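You operate a simulated robot arm through the tools that you are given. There is no shell and no other tool. Be economical: measure what you need, move in short steps, check, and stop when the job is done.

Carry out the task below with a simulated robot arm. There is one attempt and no reset: what you move stays moved.

JOB
Put the white filter on the green bearing. Shut the picking table drawer. Close the blue bands drawer. Open the cabinet drawer, take the brown filter from the inside of the cabinet drawer and put it on the blue log book, then shut the drawer. Put the yellow torch on the shelf under the picking table. Put the hand detacher on the top of the picking table away on the top of the returns bench. Fetch the pink order card and set it in the blue order tote. Take the yellow order card and leave it on the free patch of the repair bench. The order is free. Set down upright: white filter, brown filter, hand detacher.

It is judged by the outcome, as a careful person would: the job done as asked, and still so three seconds after it is handed in. It fails if anything else is knocked over, pushed out of place, dropped, spilled or broken.

ROBOT AND FRAMES
A 7-joint arm with a two-finger parallel gripper on a trunk, on a base that drives. Base frame: it is fixed to the floor where the robot stands at the start and does not move with it; the origin is under the middle of the robot, x ahead of it, y to its left, z up; the surface under the hand at the start is at about z = 0.5. Lengths are in m, angles in degrees, forces in N, time in s.
With the tool pointing down near the work surface it reaches from about 0.26 to 0.74 m from the robot's upright axis, wherever it stands. Its first joint turns from -166.0 to 166.0 degrees. Places, roughly: blue bands drawer [-3.3, 2.7, 0.7]; blue log book [-3.75, -0.25, 0.75]; blue order tote [-3.25, -2, 0.75]; brown filter (4x4x6 cm) [-3.8, 0.8, 0.2]; cabinet drawer [-3.8, 0.8, 0.2]; free patch of the repair bench (15x26 cm) [-3.46, 3.9, 0.86]; green bearing (5x5x2 cm) [0.6, 0.3, 0.5]; hand detacher (6x6x8 cm) [-3.1, -0.9, 0.9]; picking table drawer [-2.8, -0.8, 0.8]; pink order card [-3, -1, 1]; shelf under the picking table [-3.2, -1.1, 0.3]; top of the returns bench [1.3, 6, 0.9]; white filter (4x4x6 cm) [0.5, 0, 0.5]; yellow order card [-3, -1, 1]; yellow torch (5x5x15 cm) [-3.7, 0.2, 0.8]. Payload 3.91 kg.
The TCP is the grasp point between the finger pads, 0.03 m short of the fingertips. In the tool frame z runs along the fingers and y along their closing line. The gripper opens to 0.11 m. The fingers are 0.02 m wide and 0.01 m thick; the gripper's body (0.048 by 0.112 m) begins 0.055 m behind the TCP.
Orientation is that of the tool frame in the base frame, as [roll, pitch, yaw] about the fixed x, y, z axes, in that order (R = Rz(yaw) Ry(pitch) Rx(roll)). With the fingers straight down and closing along the base's y, the tool's x points along the base's -x, its y along +y and its z along -z.

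CONTROLS
- The arm moves only by the tool servo_tool. Its argument "moves" is text: rows parted by semicolons, each of 7 numbers parted by spaces: the closure, from 0 (fully open) to 1 (shut), then the shift along the tool's x, y, z in units of 150 mm (1.0 is 150 mm), then the turn, a rotation vector about the tool's x, y, z in units of 45 degrees (1.0 is 45 degrees). In form: gripper dx dy dz wx wy wz; .... A call has 1 to 20 rows; each row is the pose to reach, as a shift and turn from the pose commanded when the call began, along the tool's axes at that moment. A call with a number of a shift or a turn outside -1 to 1 is refused whole. A row lasts 0.2 s, in which the tool goes at most 0.05 m and 8.6 degrees; a call with a longer step from one row to the next is refused whole, and so is a gripper value outside its range. A pose out of reach is approached as far as the arm can. The call stops where the force on the tool passes 40 N (or 10 N more than at its start, if that is more) or the arm is blocked; 0.2 s more then pass. The fingers move at their own pace (about 0.072 m/s each) and stop on an object; they squeeze with about 28 N. The grip force told is the motor's: it shows also when the fingers shut on nothing. Time passes only in rows, and 0.2 s behind the last, so rows that repeat a pose let the fingers close. The reply holds the time, the measured pose of the TCP, the force on the tool along the base axes, the opening and the grip force, in the units named above and with some noise, with the torque about the TCP (base axes, N m) and any sound that the robot's microphone picked up, and new pictures: "show" is both (left out), scene, wrist or none.
- Cameras (640 x 400 px; columns grow to the right, rows downward): "scene" is now at [0.0261, 0.1605, 1.0591]; the picture's right is [0.06, -1.00, 0.00], its down [-0.62, -0.04, -0.79] and it looks along [0.78, 0.05, -0.62] (base axes); focal length 262 px, centre (320, 200). "wrist" rides on the gripper at [0.072, 0.017, -0.103] in the tool frame; the picture's right is [-0.23, 0.97, 0.00], its down [-0.76, -0.18, -0.62] and it looks along [-0.61, -0.14, 0.78] (tool axes); focal length 222 px, centre (320, 200). There is no depth. A picture from a camera that has moved, and an enlarged one, comes with that camera's place and axes in the base frame and with its lens.
- lift_body(by): slides the trunk up (or, below 0, down) by that many m; the arm and the scene camera ride with it, the base frame stays. It gives what a move gives, with no picture.
- steer(legs): drives the robot by 1 to 6 legs, each [ahead, left, turn to the left] in m, m and degrees, along the robot's own axes; the way and the turn of a leg run together, so that a leg with both is an arc; at most 1.5 m and 180 degrees a leg. The arm and the cameras ride along, it lands a little off, and it stops where it bumps. It gives what a move gives, and a new picture of the scene camera.
- pan_tilt(pan, tilt): turns the head with the scene camera to pan (to the left, within 155 degrees either way) and tilt (down, from -29 to 69), counted from straight ahead of the robot. It gives what a move gives, and a new picture of the scene camera.
- enlarge(camera, box): a new picture of the part [left, top, right, bottom] of that camera's present view, enlarged. The clock stands still meanwhile.
- sign_off(): hands the job in; it is judged then, once.

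Work in short steps. Places have to be worked out from the pictures, the camera data and where the tool is seen: move nearer, look again, correct. Check each grasp and each placing, and mend what went wrong. You have 483 turns and 360 pictures in all, those below and enlarged ones among them. Open the gripper and draw the arm clear of the work before you hand the job in, unless the task says otherwise; then end with one line.

The tools are called after ">>>" as name(argument=value, ...) on one line, values as JSON. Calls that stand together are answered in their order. servo_tool: Moves the arm, as the interface text tells. Its arguments: {"type":"object","properties":{"moves":{"type":"string"},"show":{"type":"string","enum":["both","scene","wrist","none"]}},"required":["moves"]} The other tools are called the same way: lift_body (by) slides the trunk up or down; steer (legs) drives the base; pan_tilt (pan, tilt) turns the head that bears the scene camera; enlarge (camera, box) takes an enlarged picture of a part of a camera's view; sign_off () hands the job in.

At the start:

```text
t: 0.0
ee_pos: [0.4625, 0.1334, 0.7498]
ee_rot: [180.0, -0.1, 179.9]
ft_force: [-0.4, 0.3, -0.3]
ft_torque: [-0.01, 0.01, 0.04]
width: 0.1099
grip_force: 0.0
trunk travel left (down, up): [-0.125, 0.065]
robot x, y, heading: [0.0036, 0.0015, 0.2]
head pan, tilt: [3.4, 38.2]
```

scene: 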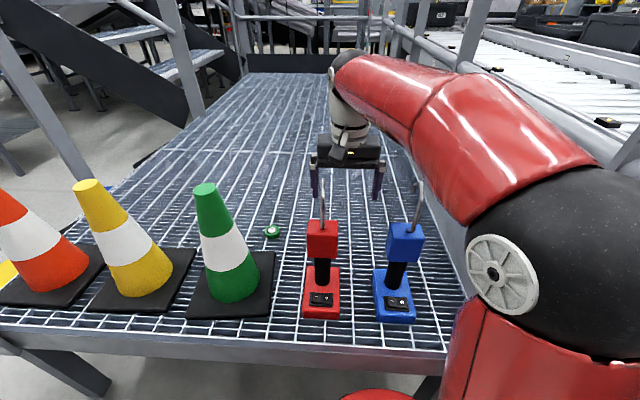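
wrist: 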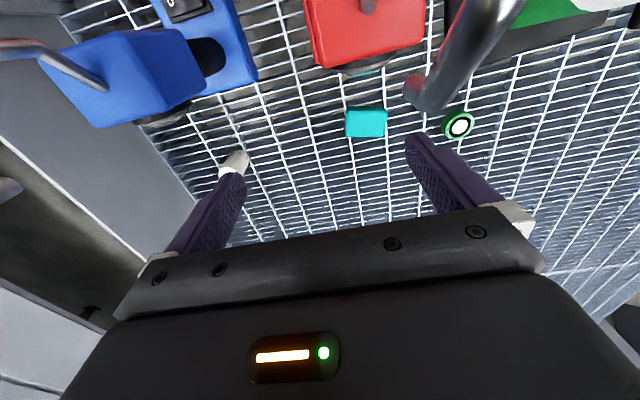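

The scene shows the green bearing near (0.56, 0.34), but no white filter yet. I'll take an enlarged look.

>>> enlarge(camera="scene", box=[240, 130, 460, 330])

>>> enlarge(camera="wrist", box=[0, 0, 640, 250])

```text
2.00 times, centred on (350, 230) of scene
camera zoom: at [0.0261, 0.1605, 1.0591], right [0.06, -1.0, 0.0], down [-0.62, -0.04, -0.79], along [0.78, 0.05, -0.62], focal length 525 px, centre (260, 140)
```

zoom: 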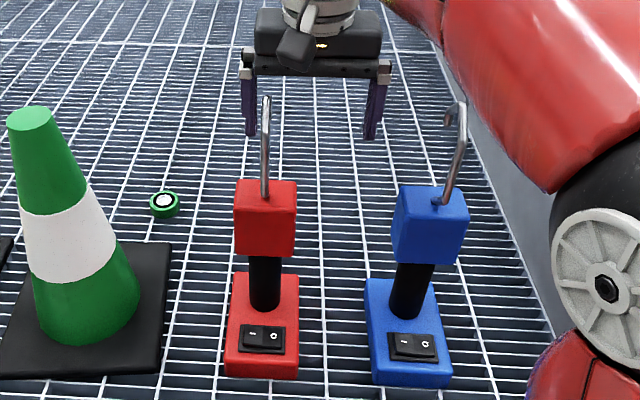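

```text
1.00 times, centred on (320, 125) of wrist (not enlarged: the box is as wide or as high as the picture)
camera zoom: at [0.3902, 0.1501, 0.8532], right [0.23, 0.97, 0.0], down [0.76, -0.18, 0.62], along [0.61, -0.14, -0.78], focal length 222 px, centre (320, 275)
```

zoom: 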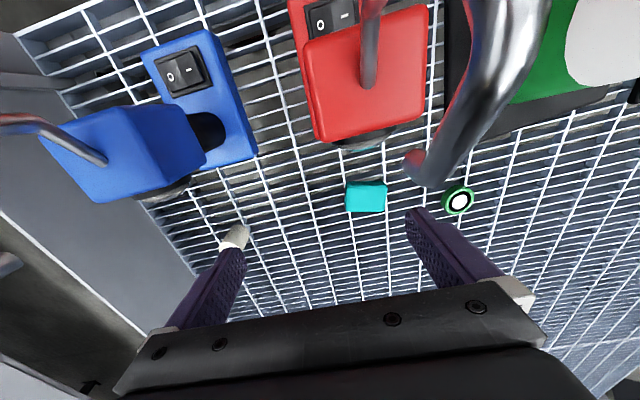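

The white thing by the wrist view's left finger is the white filter, at about (0.52, -0.01), hidden behind the blue stand. I'll move above it, a little higher.

>>> servo_tool(moves="0 -0.15 0 -0.28 0 0 0;0 -0.4 -0.15 -0.3 0 0 0;0 -0.4 -0.45 -0.3 0 0 0;0 -0.4 -0.75 -0.3 0 0 0;0 -0.4 -0.97 -0.3 0 0 0;0 -0.4 -0.97 -0.3 0 0 0")

```text
t: 1.4
ee_pos: [0.5213, -0.0119, 0.7942]
ee_rot: [179.9, 0.0, -179.9]
ft_force: [-0.1, -0.3, 0.9]
ft_torque: [0.03, 0.02, -0.03]
width: 0.1096
grip_force: 0.1
trunk travel left (down, up): [-0.125, 0.065]
robot x, y, heading: [0.0026, -0.0006, 0.1]
head pan, tilt: [3.4, 38.2]
camera scene: at [0.0262, 0.1605, 1.0591], right [0.06, -1.0, 0.0], down [-0.62, -0.04, -0.79], along [0.78, 0.05, -0.62], focal length 262 px, centre (320, 200)
camera wrist: at [0.4489, 0.0039, 0.8973], right [0.23, 0.97, 0.0], down [0.76, -0.18, 0.62], along [0.61, -0.14, -0.78], focal length 222 px, centre (320, 200)
```

scene: 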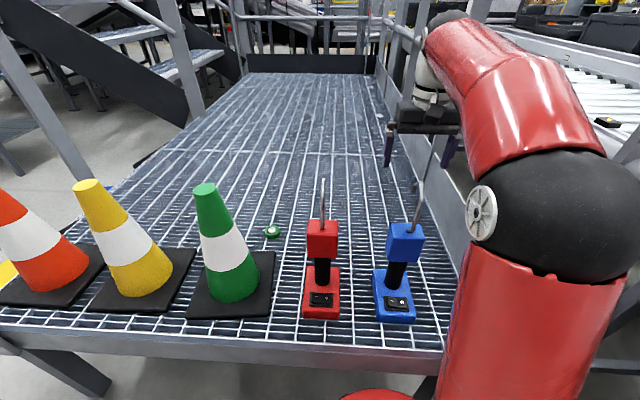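
wrist: 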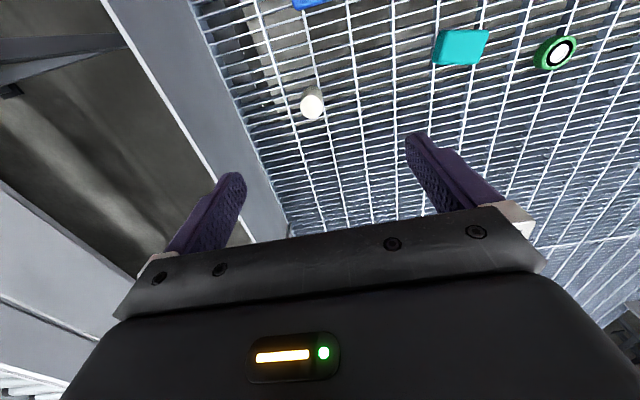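

The filter's top looks to be at about (0.537, -0.025). I'll centre over it and go down partway.

>>> servo_tool(moves="0.2 -0.107 -0.09 0.2 0 0 0;0.2 -0.107 -0.09 0.5 0 0 0;0.2 -0.107 -0.09 0.8 0 0 0;0.2 -0.107 -0.09 1 0 0 0;0.2 -0.107 -0.09 1 0 0 0")

```text
t: 2.6
ee_pos: [0.5398, -0.0258, 0.6421]
ee_rot: [-179.9, 0.0, 180.0]
ft_force: [-0.5, -0.7, -0.4]
ft_torque: [-0.02, 0.01, 0.02]
width: 0.0879
grip_force: 0.0
trunk travel left (down, up): [-0.125, 0.065]
robot x, y, heading: [-0.0002, 0.0003, -0.0]
head pan, tilt: [3.4, 38.2]
camera scene: at [0.0262, 0.1605, 1.0591], right [0.06, -1.0, 0.0], down [-0.62, -0.04, -0.79], along [0.78, 0.05, -0.62], focal length 262 px, centre (320, 200)
camera wrist: at [0.4671, -0.0093, 0.7453], right [0.23, 0.97, 0.0], down [0.76, -0.18, 0.62], along [0.61, -0.14, -0.78], focal length 222 px, centre (320, 200)
```

scene: 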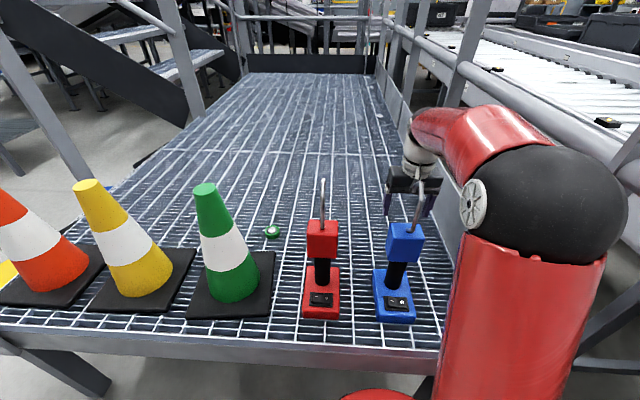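
wrist: 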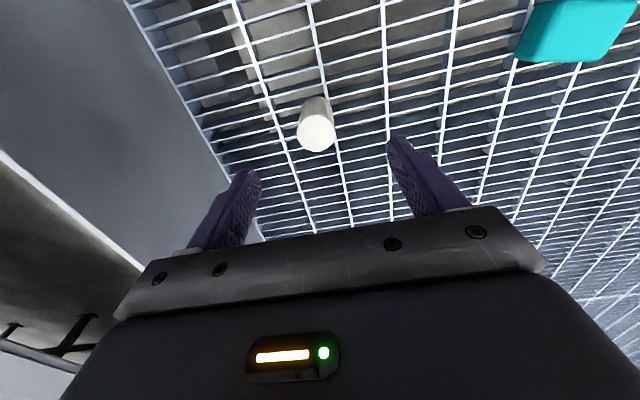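

The filter is centred under the TCP, so I'll go down and grip it.

>>> servo_tool(moves="0.2 0 -0.02 0.3 0 0 0;0.2 0 -0.02 0.6 0 0 0;0.2 0 -0.02 0.68 0 0 0;0.2 0 -0.02 0.68 0 0 0;1 0 -0.02 0.68 0 0 0;1 0 -0.02 0.68 0 0 0;1 0 -0.02 0.68 0 0 0;1 0 -0.02 0.68 0 0 0", show="wrist")

```text
t: 4.4
ee_pos: [0.539, -0.0274, 0.5423]
ee_rot: [-179.9, 0.0, 179.9]
ft_force: [0.1, 0.2, -0.2]
ft_torque: [0.0, 0.03, -0.01]
width: 0.0322
grip_force: 28.3
trunk travel left (down, up): [-0.125, 0.065]
robot x, y, heading: [-0.0014, -0.0012, 0.0]
head pan, tilt: [3.4, 38.2]
camera wrist: at [0.4663, -0.0115, 0.6456], right [0.23, 0.97, 0.0], down [0.76, -0.18, 0.62], along [0.61, -0.14, -0.78], focal length 222 px, centre (320, 200)
```

wrist: 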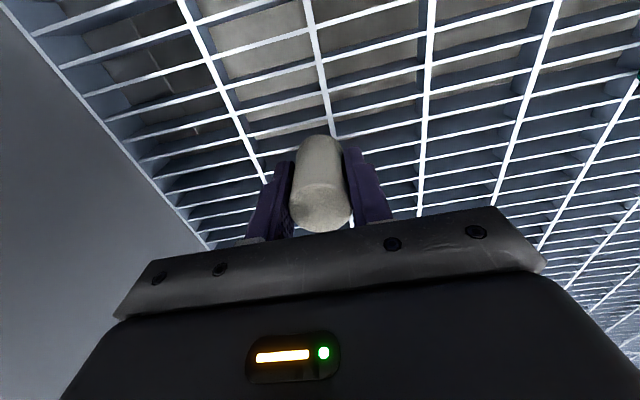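

The filter is held with an opening of 32 mm. I'll lift it and carry it toward the bearing.

>>> servo_tool(moves="1 0 0 -0.3 0 0 0;1 0 0 -0.6 0 0 0;1 0 0 -0.9 0 0 0;1 -0.07 0.25 -1 0 0 0;1 -0.1 0.55 -1 0 0 0;1 -0.14 0.85 -1 0 0 0;1 -0.14 1 -1 0 0 0", show="none")

>>> servo_tool(moves="1 0 0.3 0 0 0 0;1 0 0.6 0 0 0 0;1 0 0.9 0 0 0 0;1 0 1 0 0 0 0;1 0 1 0 0 0 0")

```text
t: 6.0
ee_pos: [0.5596, 0.1224, 0.6911]
ee_rot: [-180.0, -0.1, 180.0]
ft_force: [-0.1, 0.2, -1.1]
ft_torque: [0.02, 0.0, -0.02]
width: 0.0327
grip_force: 28.4
trunk travel left (down, up): [-0.125, 0.065]
robot x, y, heading: [0.0003, 0.0001, 0.1]
head pan, tilt: [3.4, 38.2]
```

```text
t: 7.2
ee_pos: [0.5611, 0.2689, 0.6935]
ee_rot: [-180.0, 0.0, -180.0]
ft_force: [0.4, -0.3, -1.2]
ft_torque: [-0.02, 0.0, -0.02]
width: 0.0324
grip_force: 27.6
trunk travel left (down, up): [-0.125, 0.065]
robot x, y, heading: [-0.004, -0.0004, 0.1]
head pan, tilt: [3.4, 38.2]
camera scene: at [0.0262, 0.1606, 1.0591], right [0.06, -1.0, 0.0], down [-0.62, -0.04, -0.79], along [0.78, 0.05, -0.62], focal length 262 px, centre (320, 200)
camera wrist: at [0.4883, 0.2859, 0.7972], right [0.23, 0.97, 0.0], down [0.76, -0.18, 0.62], along [0.61, -0.14, -0.78], focal length 222 px, centre (320, 200)
```

scene: 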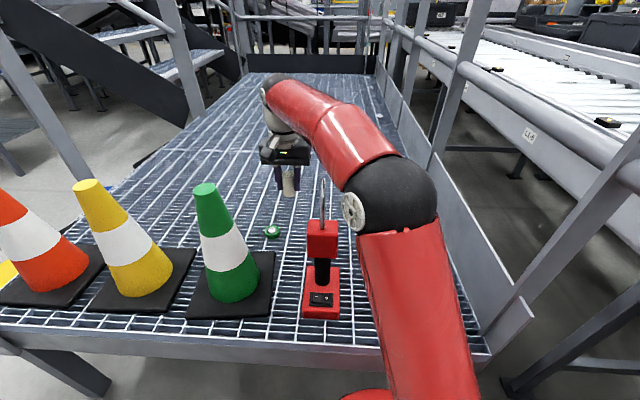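
wrist: 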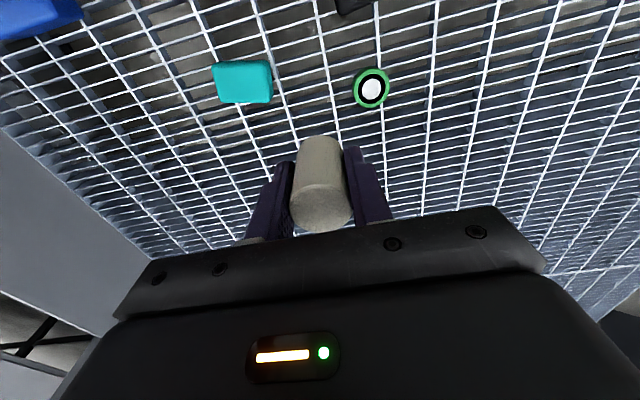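

The bearing is at (0.5595, 0.331). I'll move over it and go down partway to check.

>>> servo_tool(moves="1 0.01 0.2 0 0 0 0;1 0.01 0.415 0 0 0 0;1 0.01 0.415 0.3 0 0 0;1 0.01 0.415 0.55 0 0 0;1 0.01 0.415 0.55 0 0 0")

```text
t: 8.4
ee_pos: [0.5577, 0.3332, 0.6115]
ee_rot: [180.0, 0.0, 180.0]
ft_force: [0.1, -0.1, -0.6]
ft_torque: [-0.02, 0.0, -0.03]
width: 0.0324
grip_force: 27.9
trunk travel left (down, up): [-0.125, 0.065]
robot x, y, heading: [-0.0047, -0.0017, 0.1]
head pan, tilt: [3.4, 38.2]
camera scene: at [0.0262, 0.1606, 1.0591], right [0.06, -1.0, 0.0], down [-0.62, -0.04, -0.79], along [0.78, 0.05, -0.62], focal length 262 px, centre (320, 200)
camera wrist: at [0.4861, 0.3487, 0.7141], right [0.23, 0.97, 0.0], down [0.76, -0.18, 0.62], along [0.61, -0.14, -0.78], focal length 222 px, centre (320, 200)
```

scene: 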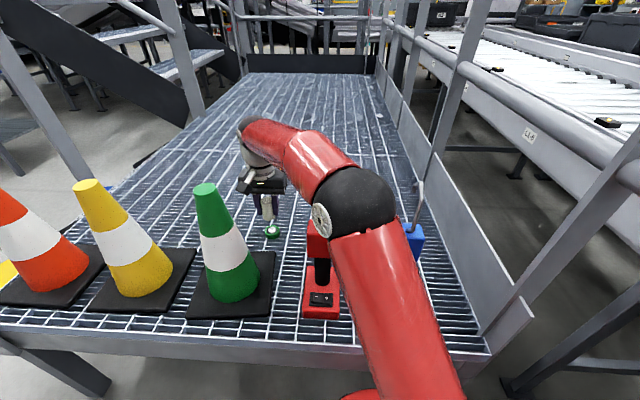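
wrist: 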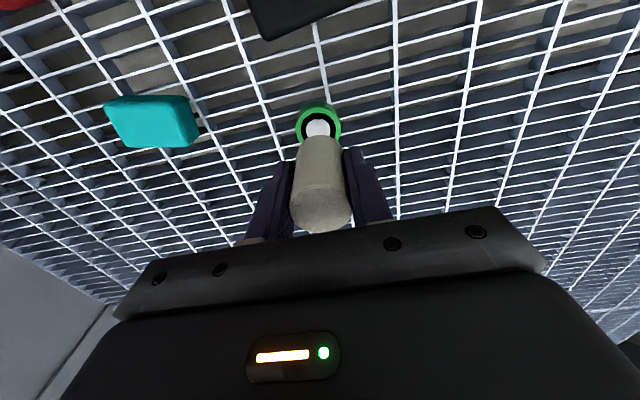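

The alignment is good, but the elbow is close to the red stand's hook. Raising the trunk will give the elbow clearance before I go down.

>>> lift_body(by=0.064)

>>> enlarge(camera="scene", box=[200, 80, 480, 340])

```text
t: 9.4
ee_pos: [0.5585, 0.332, 0.6744]
ee_rot: [180.0, 0.1, -179.9]
ft_force: [-0.6, 0.9, -1.1]
ft_torque: [0.02, -0.02, 0.02]
width: 0.0321
grip_force: 28.7
trunk travel left (down, up): [-0.189, 0.001]
robot x, y, heading: [-0.0013, -0.0004, 0.0]
head pan, tilt: [3.4, 38.2]
```

```text
1.54 times, centred on (340, 210) of scene
camera zoom: at [0.0262, 0.1606, 1.1231], right [0.06, -1.0, 0.0], down [-0.62, -0.04, -0.79], along [0.78, 0.05, -0.62], focal length 404 px, centre (289, 185)
```

zoom: 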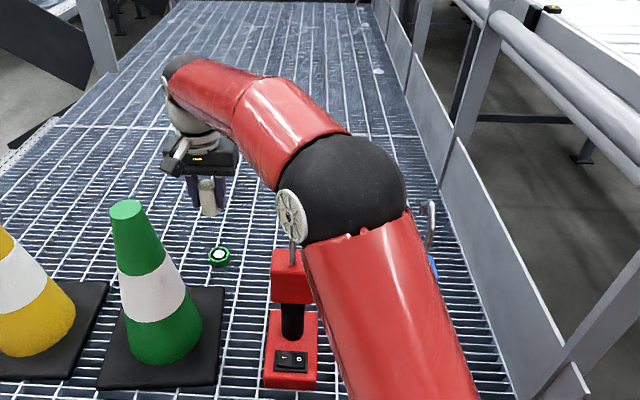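

>>> servo_tool(moves="1 0 0 0.25 0 0 0;1 0 0 0.5 0 0 0;1 0 0 0.5 0 0 0", show="scene")

```text
t: 10.2
ee_pos: [0.5612, 0.3332, 0.6]
ee_rot: [180.0, -0.1, -179.9]
ft_force: [-0.6, 0.2, -0.3]
ft_torque: [-0.02, 0.0, -0.01]
width: 0.0324
grip_force: 27.6
trunk travel left (down, up): [-0.189, 0.001]
robot x, y, heading: [0.0003, 0.0009, -0.0]
head pan, tilt: [3.4, 38.2]
camera scene: at [0.0262, 0.1606, 1.1231], right [0.06, -1.0, 0.0], down [-0.62, -0.04, -0.79], along [0.78, 0.05, -0.62], focal length 262 px, centre (320, 200)
```

scene: 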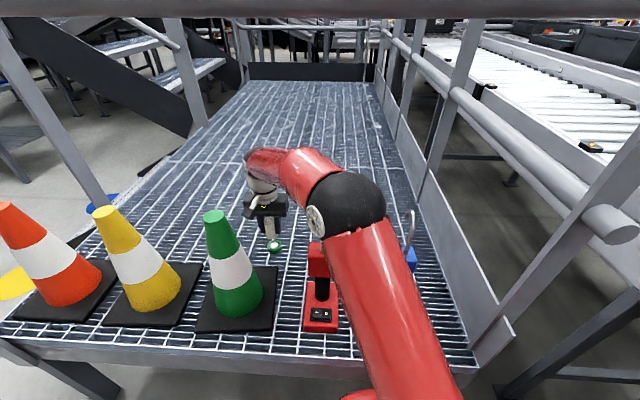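

>>> enlarge(camera="scene", box=[230, 160, 430, 340])

```text
2.22 times, centred on (330, 250) of scene
camera zoom: at [0.0262, 0.1606, 1.1231], right [0.06, -1.0, 0.0], down [-0.62, -0.04, -0.79], along [0.78, 0.05, -0.62], focal length 583 px, centre (298, 89)
```

zoom: 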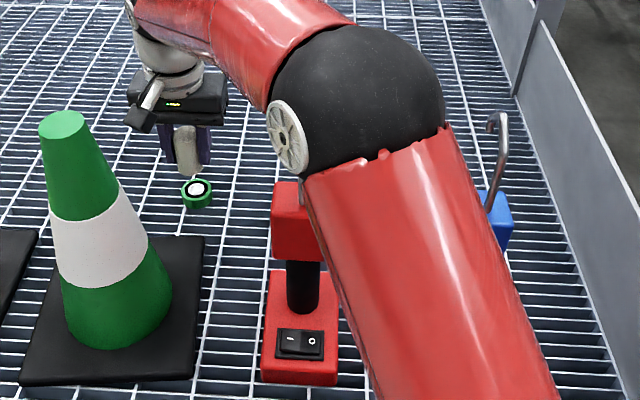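

Only about 38 mm of descent remains and the red stand looks upright. I'll lower slowly.

>>> servo_tool(moves="1 0.01 0 0.12 0 0 0;1 0.015 0 0.2 0 0 0;1 0.015 0 0.22 0 0 0;1 0.015 0 0.235 0 0 0;1 0.015 0 0.235 0 0 0")

>>> enlarge(camera="scene", box=[230, 160, 430, 340])

```text
t: 11.4
ee_pos: [0.5568, 0.3316, 0.5654]
ee_rot: [-180.0, -0.1, 180.0]
ft_force: [0.1, -0.1, -0.1]
ft_torque: [-0.01, 0.01, 0.02]
width: 0.0321
grip_force: 28.1
trunk travel left (down, up): [-0.189, 0.001]
robot x, y, heading: [0.0025, 0.001, 0.1]
head pan, tilt: [3.4, 38.2]
camera scene: at [0.0262, 0.1606, 1.1231], right [0.06, -1.0, 0.0], down [-0.62, -0.04, -0.79], along [0.78, 0.05, -0.62], focal length 262 px, centre (320, 200)
camera wrist: at [0.4839, 0.3481, 0.6688], right [0.23, 0.97, 0.0], down [0.76, -0.18, 0.62], along [0.61, -0.14, -0.78], focal length 222 px, centre (320, 200)
```

scene: 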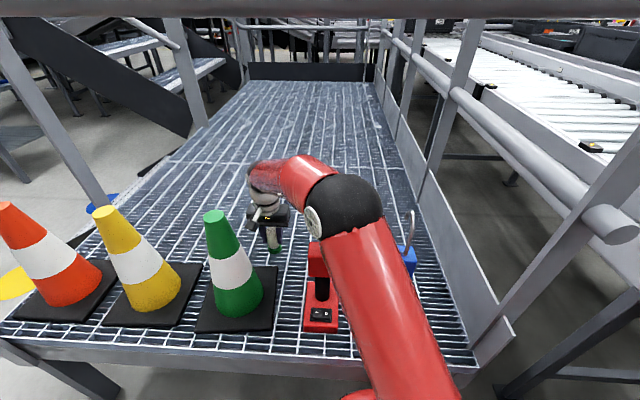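
wrist: 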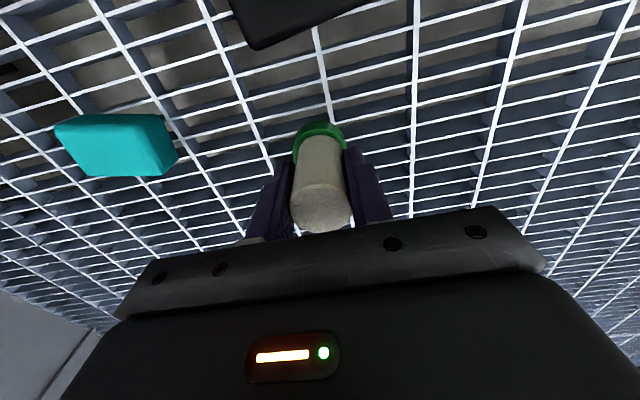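

```text
2.22 times, centred on (330, 250) of scene
camera zoom: at [0.0262, 0.1606, 1.1231], right [0.06, -1.0, 0.0], down [-0.62, -0.04, -0.79], along [0.78, 0.05, -0.62], focal length 583 px, centre (298, 89)
```

zoom: 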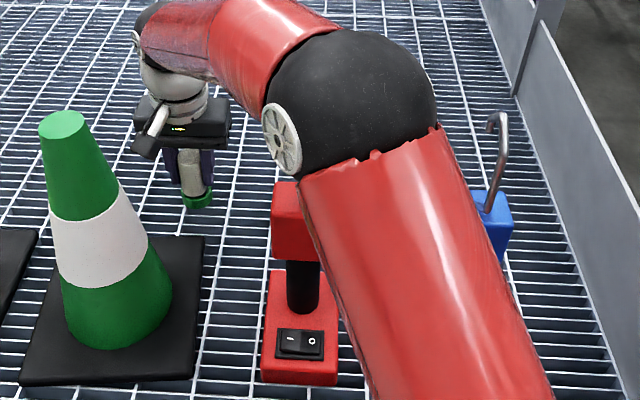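

The stand is undisturbed. I'll lower the last few millimetres to contact.

>>> servo_tool(moves="1 0 0 0.015 0 0 0;1 0 0 0.025 0 0 0;1 0 0 0.025 0 0 0", show="none")

```text
t: 12.2
ee_pos: [0.5564, 0.3316, 0.5631]
ee_rot: [180.0, 0.0, 179.9]
ft_force: [0.3, 0.3, -1.0]
ft_torque: [-0.03, 0.01, 0.0]
width: 0.0322
grip_force: 28.9
trunk travel left (down, up): [-0.189, 0.001]
robot x, y, heading: [0.0002, -0.0016, 0.2]
head pan, tilt: [3.4, 38.2]
```

>>> servo_tool(moves="1 0 0 0.012 0 0 0;1 0 0 0.024 0 0 0;1 0 0 0.024 0 0 0", show="wrist")

```text
t: 13.0
ee_pos: [0.5564, 0.3325, 0.5601]
ee_rot: [179.9, 0.1, -179.9]
ft_force: [1.2, -1.1, 11.6]
ft_torque: [-0.04, -0.01, -0.03]
width: 0.0319
grip_force: 27.8
trunk travel left (down, up): [-0.189, 0.001]
robot x, y, heading: [-0.0021, 0.0004, -0.1]
head pan, tilt: [3.4, 38.2]
camera wrist: at [0.4842, 0.3487, 0.6631], right [0.23, 0.97, 0.0], down [0.76, -0.18, 0.62], along [0.61, -0.14, -0.78], focal length 222 px, centre (320, 200)
```

wrist: 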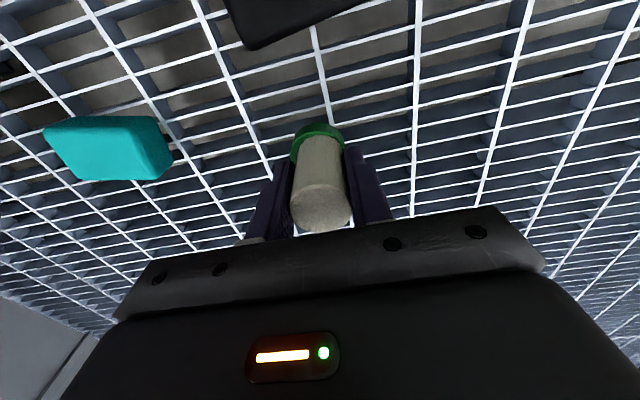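

Contact reads 11.6 N, so the filter is on the bearing. I'll open the fingers a bit, then rise straight up.

>>> servo_tool(moves="1 0 0 -0.008 0 0 0;0.4 0 0 -0.008 0 0 0;0.4 0 0 -0.008 0 0 0;0.4 0 0 -0.008 0 0 0;0.4 0 0 -0.3 0 0 0;0.4 0 0 -0.6 0 0 0;0.4 0 0 -0.9 0 0 0;0.4 0 0 -1 0 0 0")

>>> enlarge(camera="scene", box=[230, 160, 430, 340])

```text
t: 14.8
ee_pos: [0.5562, 0.3318, 0.7079]
ee_rot: [-180.0, 0.1, 180.0]
ft_force: [-0.1, -0.1, 0.8]
ft_torque: [-0.03, 0.0, -0.02]
width: 0.066
grip_force: 0.1
trunk travel left (down, up): [-0.189, 0.001]
robot x, y, heading: [-0.0012, 0.0018, 0.1]
head pan, tilt: [3.4, 38.2]
camera scene: at [0.0263, 0.1606, 1.1231], right [0.06, -1.0, 0.0], down [-0.62, -0.04, -0.79], along [0.78, 0.05, -0.62], focal length 262 px, centre (320, 200)
camera wrist: at [0.4834, 0.3489, 0.8107], right [0.23, 0.97, 0.0], down [0.76, -0.18, 0.62], along [0.61, -0.14, -0.78], focal length 222 px, centre (320, 200)
```

scene: 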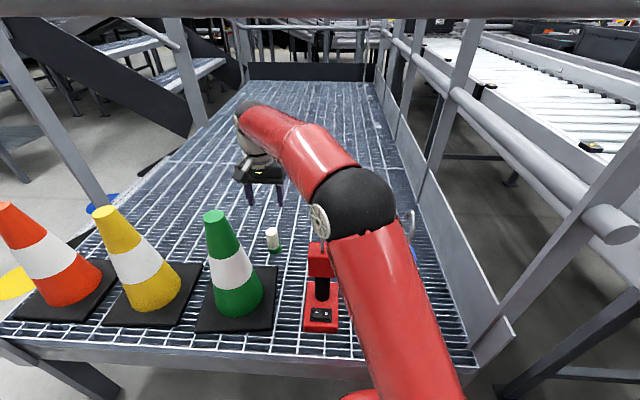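
wrist: 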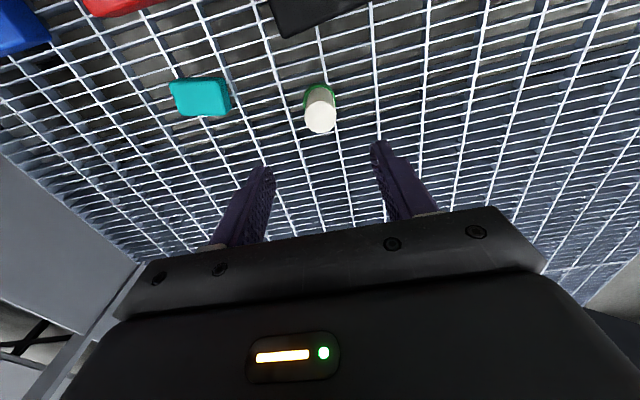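

```text
2.22 times, centred on (330, 250) of scene
camera zoom: at [0.0263, 0.1606, 1.1231], right [0.06, -1.0, 0.0], down [-0.62, -0.04, -0.79], along [0.78, 0.05, -0.62], focal length 583 px, centre (298, 89)
```

zoom: 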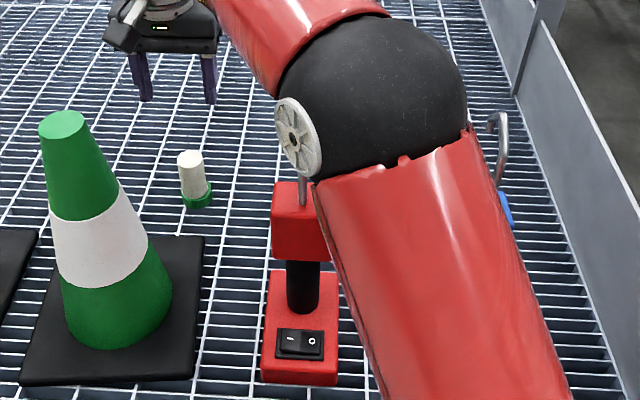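

The white filter stands on the bearing. I'll raise the arm and draw it in before driving.

>>> servo_tool(moves="0.4 0 0 -0.3 0 0 0;0.4 0 0 -0.6 0 0 0;0.4 0 0 -0.9 0 0 0;0.4 0 0 -1 0 0 0;0.4 0.3 -0.1 -1 0 0 0;0.4 0.6 -0.2 -1 0 0 0;0.4 0.9 -0.3 -1 0 0 0;0.4 1 -0.4 -1 0 0 0", show="none")

>>> servo_tool(moves="0.4 0 -0.3 -0.1 0 0 0;0.4 0.2 -0.5 -0.3 0 0 0;0.4 0.4 -0.7 -0.3 0 0 0;0.4 0.4 -0.7 -0.3 0 0 0", show="none")

>>> pan_tilt(pan=100, tilt=15)

>>> pan_tilt(pan=-110, tilt=15)

>>> pan_tilt(pan=155, tilt=15)

```text
t: 16.6
ee_pos: [0.4038, 0.2721, 0.859]
ee_rot: [-180.0, 0.0, -179.9]
ft_force: [0.6, 0.1, -0.6]
ft_torque: [-0.01, 0.0, -0.01]
width: 0.0662
grip_force: 0.1
out of reach, approached as far as the arm can: row 4
trunk travel left (down, up): [-0.189, 0.001]
robot x, y, heading: [0.0025, -0.0015, 0.2]
head pan, tilt: [3.4, 38.2]
```

```text
refused: row 2 steps farther than a row can; nothing moved
```

```text
t: 18.4
ee_pos: [0.4035, 0.2717, 0.8592]
ee_rot: [180.0, 0.0, 179.9]
ft_force: [-0.6, -0.5, -0.8]
ft_torque: [-0.02, -0.01, 0.03]
width: 0.0658
grip_force: 0.1
trunk travel left (down, up): [-0.189, 0.001]
robot x, y, heading: [-0.0013, -0.0015, 0.3]
head pan, tilt: [100.0, 15.0]
camera scene: at [-0.0761, 0.2474, 1.1599], right [0.98, 0.17, 0.0], down [0.04, -0.26, -0.97], along [-0.17, 0.95, -0.26], focal length 262 px, centre (320, 200)
```

scene: 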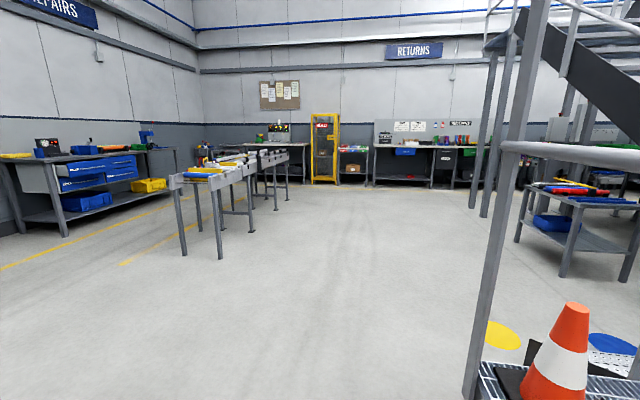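

```text
t: 21.4
ee_pos: [0.4024, 0.2712, 0.8586]
ee_rot: [-180.0, 0.1, -179.9]
ft_force: [0.4, -0.8, -0.5]
ft_torque: [-0.03, 0.0, 0.0]
width: 0.0661
grip_force: 0.0
trunk travel left (down, up): [-0.189, 0.001]
robot x, y, heading: [0.0008, 0.0008, 0.1]
head pan, tilt: [-110.0, 15.0]
camera scene: at [-0.0918, 0.0676, 1.16], right [-0.94, 0.34, 0.0], down [0.09, 0.24, -0.97], along [-0.33, -0.91, -0.26], focal length 262 px, centre (320, 200)
```

scene: 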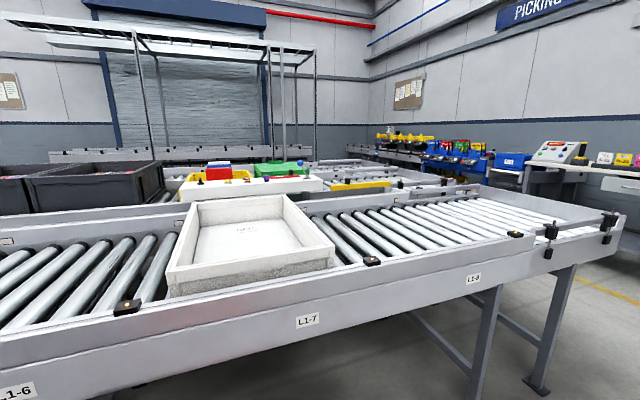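

```text
t: 25.1
ee_pos: [0.4045, 0.2715, 0.8578]
ee_rot: [-179.9, 0.1, -180.0]
ft_force: [0.3, -1.1, -0.3]
ft_torque: [0.0, 0.02, 0.02]
width: 0.0661
grip_force: 0.1
trunk travel left (down, up): [-0.189, 0.001]
robot x, y, heading: [-0.0019, 0.001, -0.0]
head pan, tilt: [154.7, 15.0]
camera scene: at [-0.1443, 0.1954, 1.16], right [0.43, 0.9, 0.0], down [0.23, -0.11, -0.97], along [-0.87, 0.41, -0.26], focal length 262 px, centre (320, 200)
```

scene: 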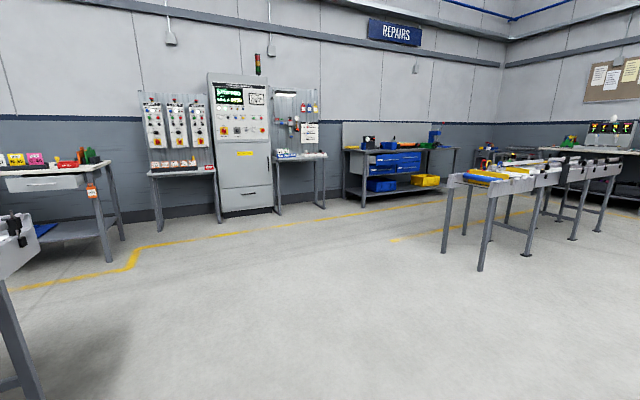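

The workspace is mapped: the picking table, cabinets and repair bench run along the wall at x≈-4. I'll check arm clearance over the stands before backing off.

>>> servo_tool(moves="0.4 0.1 0 -0.3 0 0 0;0.4 0.2 0 -0.55 0 0 0;0.4 0.2 0 -0.55 0 0 0", show="none")

>>> pan_tilt(pan=0, tilt=45)

```text
t: 26.1
ee_pos: [0.3821, 0.2706, 0.9161]
ee_rot: [-177.4, -2.9, 179.5]
ft_force: [-0.4, 0.2, 0.4]
ft_torque: [0.0, -0.03, 0.05]
width: 0.0661
grip_force: 0.0
trunk travel left (down, up): [-0.189, 0.001]
robot x, y, heading: [-0.0015, -0.005, -0.2]
head pan, tilt: [154.7, 15.0]
stopped in row 3: the arm was blocked; the commanded pose is now the measured one
```

```text
t: 28.5
ee_pos: [0.3831, 0.2703, 0.9165]
ee_rot: [-177.7, -3.1, 179.7]
ft_force: [0.2, 0.3, 0.1]
ft_torque: [0.0, 0.01, 0.01]
width: 0.0657
grip_force: 0.1
trunk travel left (down, up): [-0.189, 0.001]
robot x, y, heading: [-0.0012, -0.0022, -0.2]
head pan, tilt: [0.0, 45.0]
camera scene: at [0.0261, 0.1532, 1.1112], right [0.0, -1.0, 0.0], down [-0.71, 0.0, -0.7], along [0.7, 0.0, -0.71], focal length 262 px, centre (320, 200)
```

scene: 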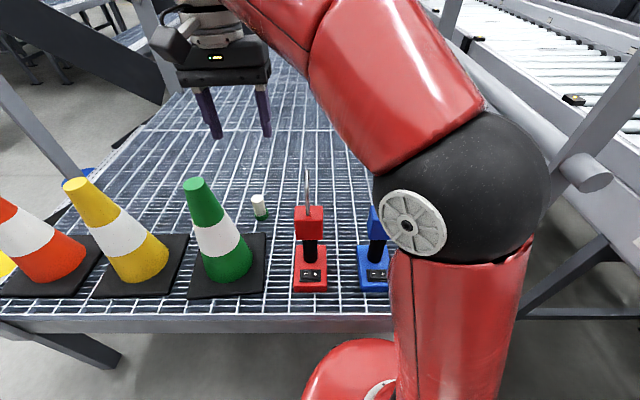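

The arm got blocked, perhaps by a guard pipe across the platform front. I'll look level to locate it.

>>> pan_tilt(pan=0, tilt=5)

```text
t: 29.5
ee_pos: [0.3846, 0.2714, 0.9164]
ee_rot: [-177.8, -3.1, 179.7]
ft_force: [-0.1, -0.5, 0.2]
ft_torque: [-0.01, -0.01, -0.01]
width: 0.0662
grip_force: 0.1
trunk travel left (down, up): [-0.189, 0.001]
robot x, y, heading: [-0.0022, 0.0019, -0.2]
head pan, tilt: [0.0, 5.0]
camera scene: at [0.0374, 0.1533, 1.1744], right [0.0, -1.0, 0.0], down [-0.09, 0.0, -1.0], along [1.0, 0.0, -0.09], focal length 262 px, centre (320, 200)
```

scene: 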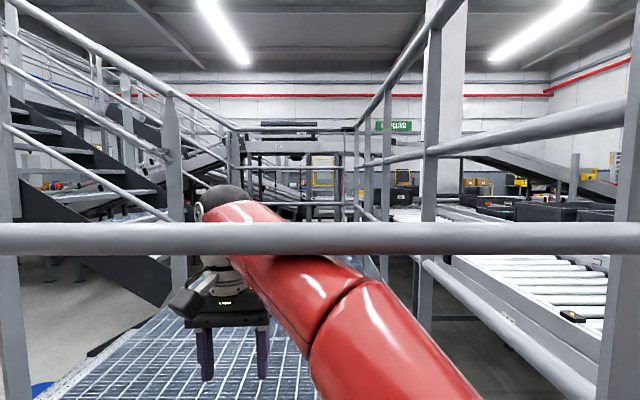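

There's a guard pipe across the front at x≈0.27, z≈1.1, and the arm goes under it. I'll drop to z≈0.81 in the gap between the red stand and the green cone, straighten the tool and close the fingers, so I can back out under the pipe.

>>> servo_tool(moves="0.7 -0.05 0 0.2 -0.05 -0.07 0;1 -0.1 0 0.45 -0.05 -0.07 0;1 -0.1 0 0.7 -0.05 -0.07 0;1 -0.1 0 0.7 -0.05 -0.07 0", show="none")

>>> pan_tilt(pan=0, tilt=38)

```text
t: 30.5
ee_pos: [0.3901, 0.2694, 0.8267]
ee_rot: [179.3, 1.4, 179.8]
ft_force: [-0.7, -1.1, 0.4]
ft_torque: [0.0, -0.02, 0.01]
width: 0.0
grip_force: 27.9
trunk travel left (down, up): [-0.189, 0.001]
robot x, y, heading: [0.0004, 0.0004, 0.2]
head pan, tilt: [0.0, 5.0]
```

```text
t: 31.5
ee_pos: [0.3896, 0.2698, 0.8243]
ee_rot: [179.4, 1.3, 179.9]
ft_force: [-0.1, 0.3, 0.3]
ft_torque: [-0.01, 0.0, -0.02]
width: 0.0002
grip_force: 27.6
trunk travel left (down, up): [-0.189, 0.001]
robot x, y, heading: [-0.0037, 0.0035, 0.1]
head pan, tilt: [0.0, 38.0]
camera scene: at [0.0261, 0.1544, 1.1235], right [0.0, -1.0, 0.0], down [-0.61, 0.0, -0.79], along [0.79, 0.0, -0.61], focal length 262 px, centre (320, 200)
```

scene: 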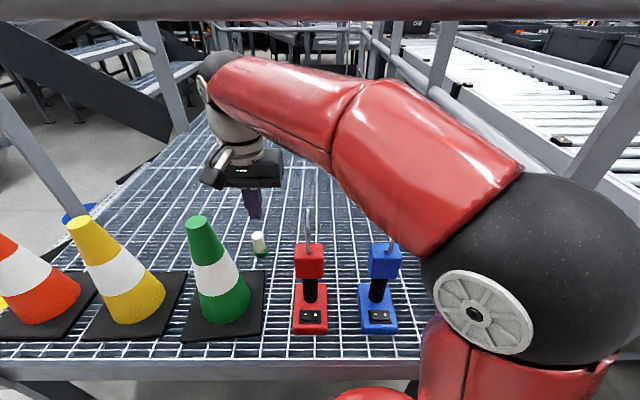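

Everything is below the pipe and clear of the stands, so I'll back out slowly.

>>> steer(legs=[[-0.12, 0, 0]])

```text
t: 32.8
ee_pos: [0.2678, 0.2692, 0.8247]
ee_rot: [179.4, 1.4, 179.8]
ft_force: [0.0, 0.2, -0.7]
ft_torque: [-0.03, -0.01, -0.04]
width: 0.0
grip_force: 27.9
trunk travel left (down, up): [-0.189, 0.001]
robot x, y, heading: [-0.1222, -0.0017, 0.0]
head pan, tilt: [0.0, 38.0]
camera scene: at [-0.0967, 0.1545, 1.1234], right [0.0, -1.0, 0.0], down [-0.62, 0.0, -0.79], along [0.79, 0.0, -0.62], focal length 262 px, centre (320, 200)
```

scene: 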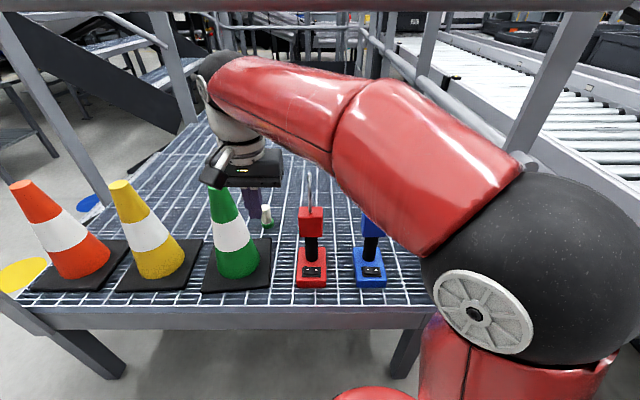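

>>> steer(legs=[[-0.4, 0, 0], [-0.8, 0, 0]])

```text
t: 39.0
ee_pos: [-0.8979, 0.2804, 0.8251]
ee_rot: [179.4, 1.3, 179.8]
ft_force: [1.0, -0.1, 1.6]
ft_torque: [0.02, 0.0, 0.03]
width: 0.0
grip_force: 28.7
trunk travel left (down, up): [-0.189, 0.001]
robot x, y, heading: [-1.2871, 0.0089, -0.1]
head pan, tilt: [0.0, 38.0]
camera scene: at [-1.262, 0.1637, 1.1234], right [0.0, -1.0, 0.0], down [-0.62, 0.0, -0.79], along [0.79, 0.0, -0.62], focal length 262 px, centre (320, 200)
```

scene: 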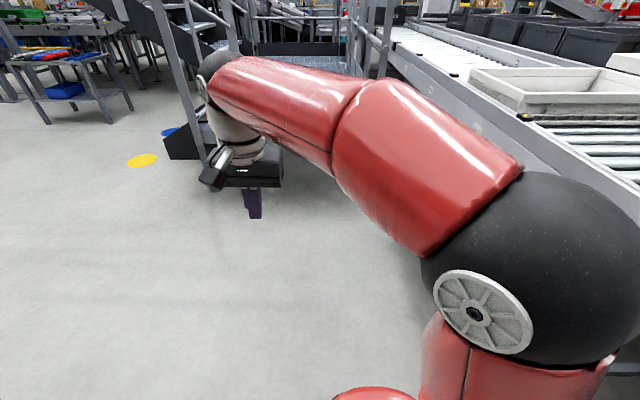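

I'm clear. I'll shift left, turn to face the wall and look.

>>> steer(legs=[[0, 0.3, 0], [0, 0, 180]])

>>> pan_tilt(pan=25, tilt=20)

```text
t: 48.7
ee_pos: [-1.6374, -0.0083, 0.8251]
ee_rot: [179.5, 1.3, 7.5]
ft_force: [-0.2, -0.5, -0.5]
ft_torque: [-0.01, -0.02, -0.01]
width: 0.0
grip_force: 27.6
trunk travel left (down, up): [-0.189, 0.001]
robot x, y, heading: [-1.2868, 0.3139, -172.3]
head pan, tilt: [0.0, 38.0]
camera scene: at [-1.2929, 0.1586, 1.1234], right [-0.13, 0.99, 0.0], down [0.61, 0.08, -0.79], along [-0.78, -0.1, -0.62], focal length 262 px, centre (320, 200)
```

scene: 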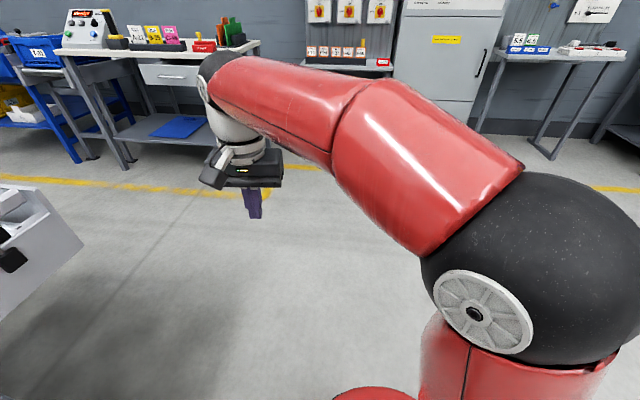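

```text
t: 49.6
ee_pos: [-1.6391, -0.0078, 0.8251]
ee_rot: [179.3, 1.4, 7.5]
ft_force: [0.4, 0.2, -0.5]
ft_torque: [-0.02, 0.02, 0.01]
width: 0.0001
grip_force: 28.3
trunk travel left (down, up): [-0.189, 0.001]
robot x, y, heading: [-1.2888, 0.3163, -172.6]
head pan, tilt: [25.0, 20.0]
camera scene: at [-1.2859, 0.1199, 1.1518], right [-0.54, 0.84, 0.0], down [0.29, 0.18, -0.94], along [-0.79, -0.51, -0.34], focal length 262 px, centre (320, 200)
```

scene: 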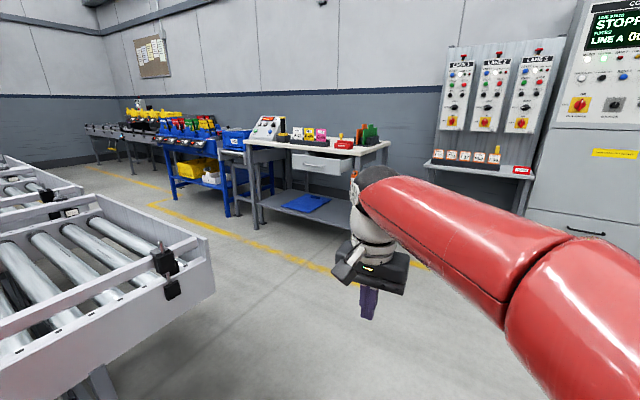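

>>> enlarge(camera="scene", box=[210, 105, 400, 225])

>>> pan_tilt(pan=-25, tilt=12)

```text
3.33 times, centred on (305, 165) of scene
camera zoom: at [-1.2859, 0.1199, 1.1518], right [-0.54, 0.84, 0.0], down [0.29, 0.18, -0.94], along [-0.79, -0.51, -0.34], focal length 875 px, centre (370, 317)
```

zoom: 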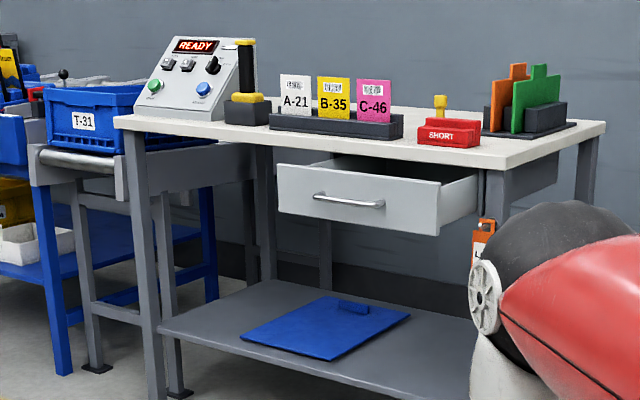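

```text
t: 50.8
ee_pos: [-1.6381, -0.0074, 0.8263]
ee_rot: [179.5, 1.2, 7.6]
ft_force: [0.2, 0.3, 0.1]
ft_torque: [0.02, 0.0, 0.01]
width: 0.0001
grip_force: 27.9
trunk travel left (down, up): [-0.189, 0.001]
robot x, y, heading: [-1.2875, 0.3115, -172.6]
head pan, tilt: [-25.0, 12.0]
camera scene: at [-1.2964, 0.1979, 1.1649], right [0.3, 0.95, 0.0], down [0.2, -0.06, -0.98], along [-0.93, 0.29, -0.21], focal length 262 px, centre (320, 200)
```

scene: 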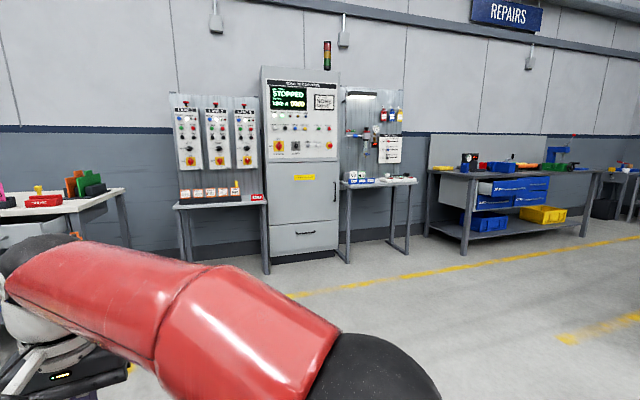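

The picking table holds a card rack (white, yellow, pink), a red "SHORT" block with a yellow knob thing behind it, and more. I'll square up and drive in front of it.

>>> steer(legs=[[0, 0, -7.6], [0.65, 0, 0], [0, 0.9, 0]])

>>> pan_tilt(pan=8, tilt=30)

```text
t: 59.2
ee_pos: [-2.2977, -0.864, 0.8262]
ee_rot: [179.4, 1.4, -0.1]
ft_force: [0.7, -0.1, -0.5]
ft_torque: [0.01, 0.0, -0.03]
width: 0.0
grip_force: 28.1
trunk travel left (down, up): [-0.189, 0.001]
robot x, y, heading: [-1.9058, -0.5892, -180.1]
head pan, tilt: [-25.0, 12.0]
camera scene: at [-1.9309, -0.7052, 1.1649], right [0.42, 0.91, 0.0], down [0.19, -0.09, -0.98], along [-0.89, 0.41, -0.21], focal length 262 px, centre (320, 200)
```

scene: 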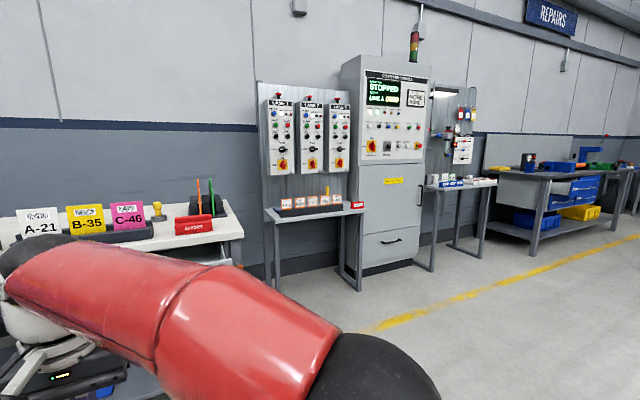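

```text
t: 60.2
ee_pos: [-2.2966, -0.8642, 0.8247]
ee_rot: [179.5, 1.4, -0.1]
ft_force: [-0.2, -0.3, 0.0]
ft_torque: [0.02, 0.0, 0.0]
width: 0.0
grip_force: 28.0
trunk travel left (down, up): [-0.189, 0.001]
robot x, y, heading: [-1.9078, -0.5893, -179.9]
head pan, tilt: [8.0, 30.0]
camera scene: at [-1.936, -0.7571, 1.1358], right [-0.14, 0.99, 0.0], down [0.49, 0.07, -0.87], along [-0.86, -0.12, -0.5], focal length 262 px, centre (320, 200)
```

scene: 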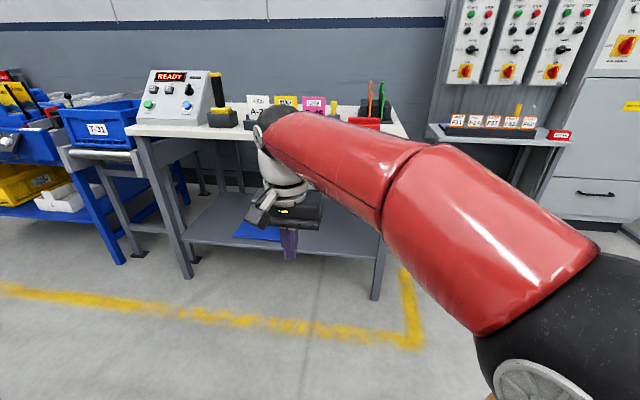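

The arm hides the table, so I'll swing the tool to the robot's right.

>>> servo_tool(moves="1 0 -0.3 0 0 0 0;1 0 -0.6 -0.05 0 0 0;1 0 -0.9 -0.1 0 0 0;1 0 -1 -0.2 0 0 0", show="none")

>>> servo_tool(moves="1 0 -0.3 0 0 0 0;1 0 -0.6 0 0 0 0;1 0 -0.9 0 0 0 0;1 0 -1 0 0 0 0", show="none")

>>> servo_tool(moves="1 0 -0.3 0 0 0 0;1 0 -0.6 0 0 0 0;1 0 -0.9 0 0 0 0;1 0 -1 0 0 0 0", show="scene")

```text
t: 61.2
ee_pos: [-2.2945, -0.7124, 0.8505]
ee_rot: [179.4, 1.3, -0.1]
ft_force: [-0.2, -0.9, 0.7]
ft_torque: [0.01, -0.02, -0.01]
width: 0.0001
grip_force: 27.9
trunk travel left (down, up): [-0.189, 0.001]
robot x, y, heading: [-1.9097, -0.5959, -180.0]
head pan, tilt: [8.0, 30.0]
```

```text
t: 62.2
ee_pos: [-2.2971, -0.5636, 0.8504]
ee_rot: [179.4, 1.3, -0.2]
ft_force: [0.5, 0.8, 0.5]
ft_torque: [0.04, 0.0, 0.05]
width: 0.0002
grip_force: 27.8
trunk travel left (down, up): [-0.189, 0.001]
robot x, y, heading: [-1.9058, -0.5908, -180.1]
head pan, tilt: [8.0, 30.0]
```

```text
t: 63.2
ee_pos: [-2.2958, -0.413, 0.8481]
ee_rot: [179.4, 1.3, -0.1]
ft_force: [0.5, 0.0, 0.3]
ft_torque: [0.03, 0.04, -0.01]
width: 0.0
grip_force: 27.7
trunk travel left (down, up): [-0.189, 0.001]
robot x, y, heading: [-1.906, -0.5925, -180.0]
head pan, tilt: [8.0, 30.0]
camera scene: at [-1.9359, -0.7572, 1.1358], right [-0.14, 0.99, 0.0], down [0.5, 0.07, -0.87], along [-0.86, -0.12, -0.5], focal length 262 px, centre (320, 200)
```

scene: 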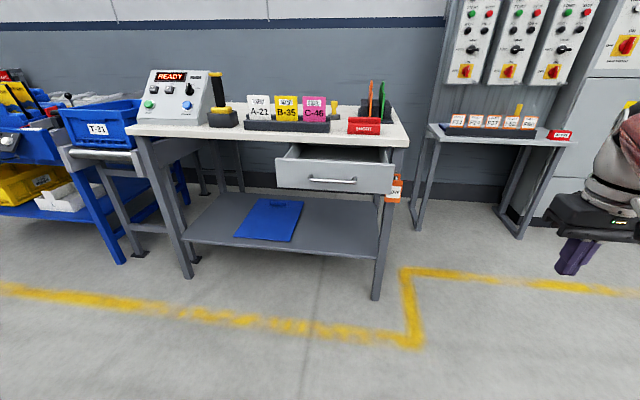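

>>> enlarge(camera="scene", box=[200, 80, 420, 210])

>>> enlarge(camera="scene", box=[410, 90, 610, 180])

```text
2.91 times, centred on (310, 145) of scene
camera zoom: at [-1.9359, -0.7572, 1.1358], right [-0.14, 0.99, 0.0], down [0.5, 0.07, -0.87], along [-0.86, -0.12, -0.5], focal length 764 px, centre (349, 360)
```

zoom: 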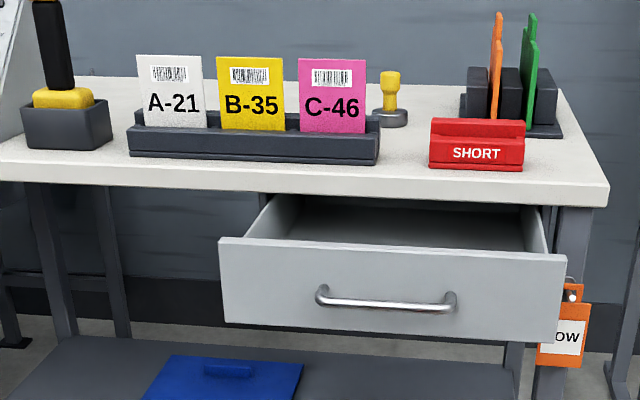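

```text
3.20 times, centred on (510, 135) of scene
camera zoom: at [-1.9359, -0.7572, 1.1358], right [-0.14, 0.99, 0.0], down [0.5, 0.07, -0.87], along [-0.86, -0.12, -0.5], focal length 840 px, centre (-288, 408)
```

zoom: 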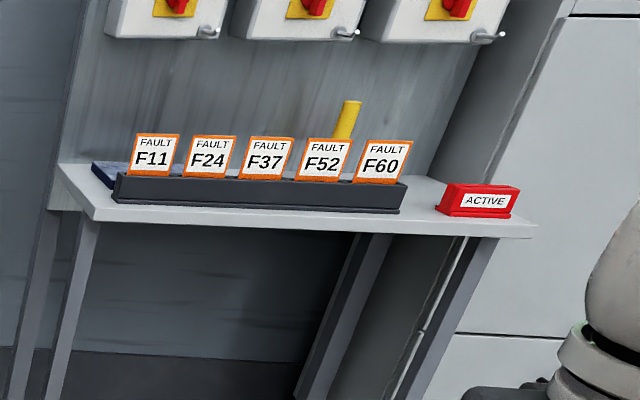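

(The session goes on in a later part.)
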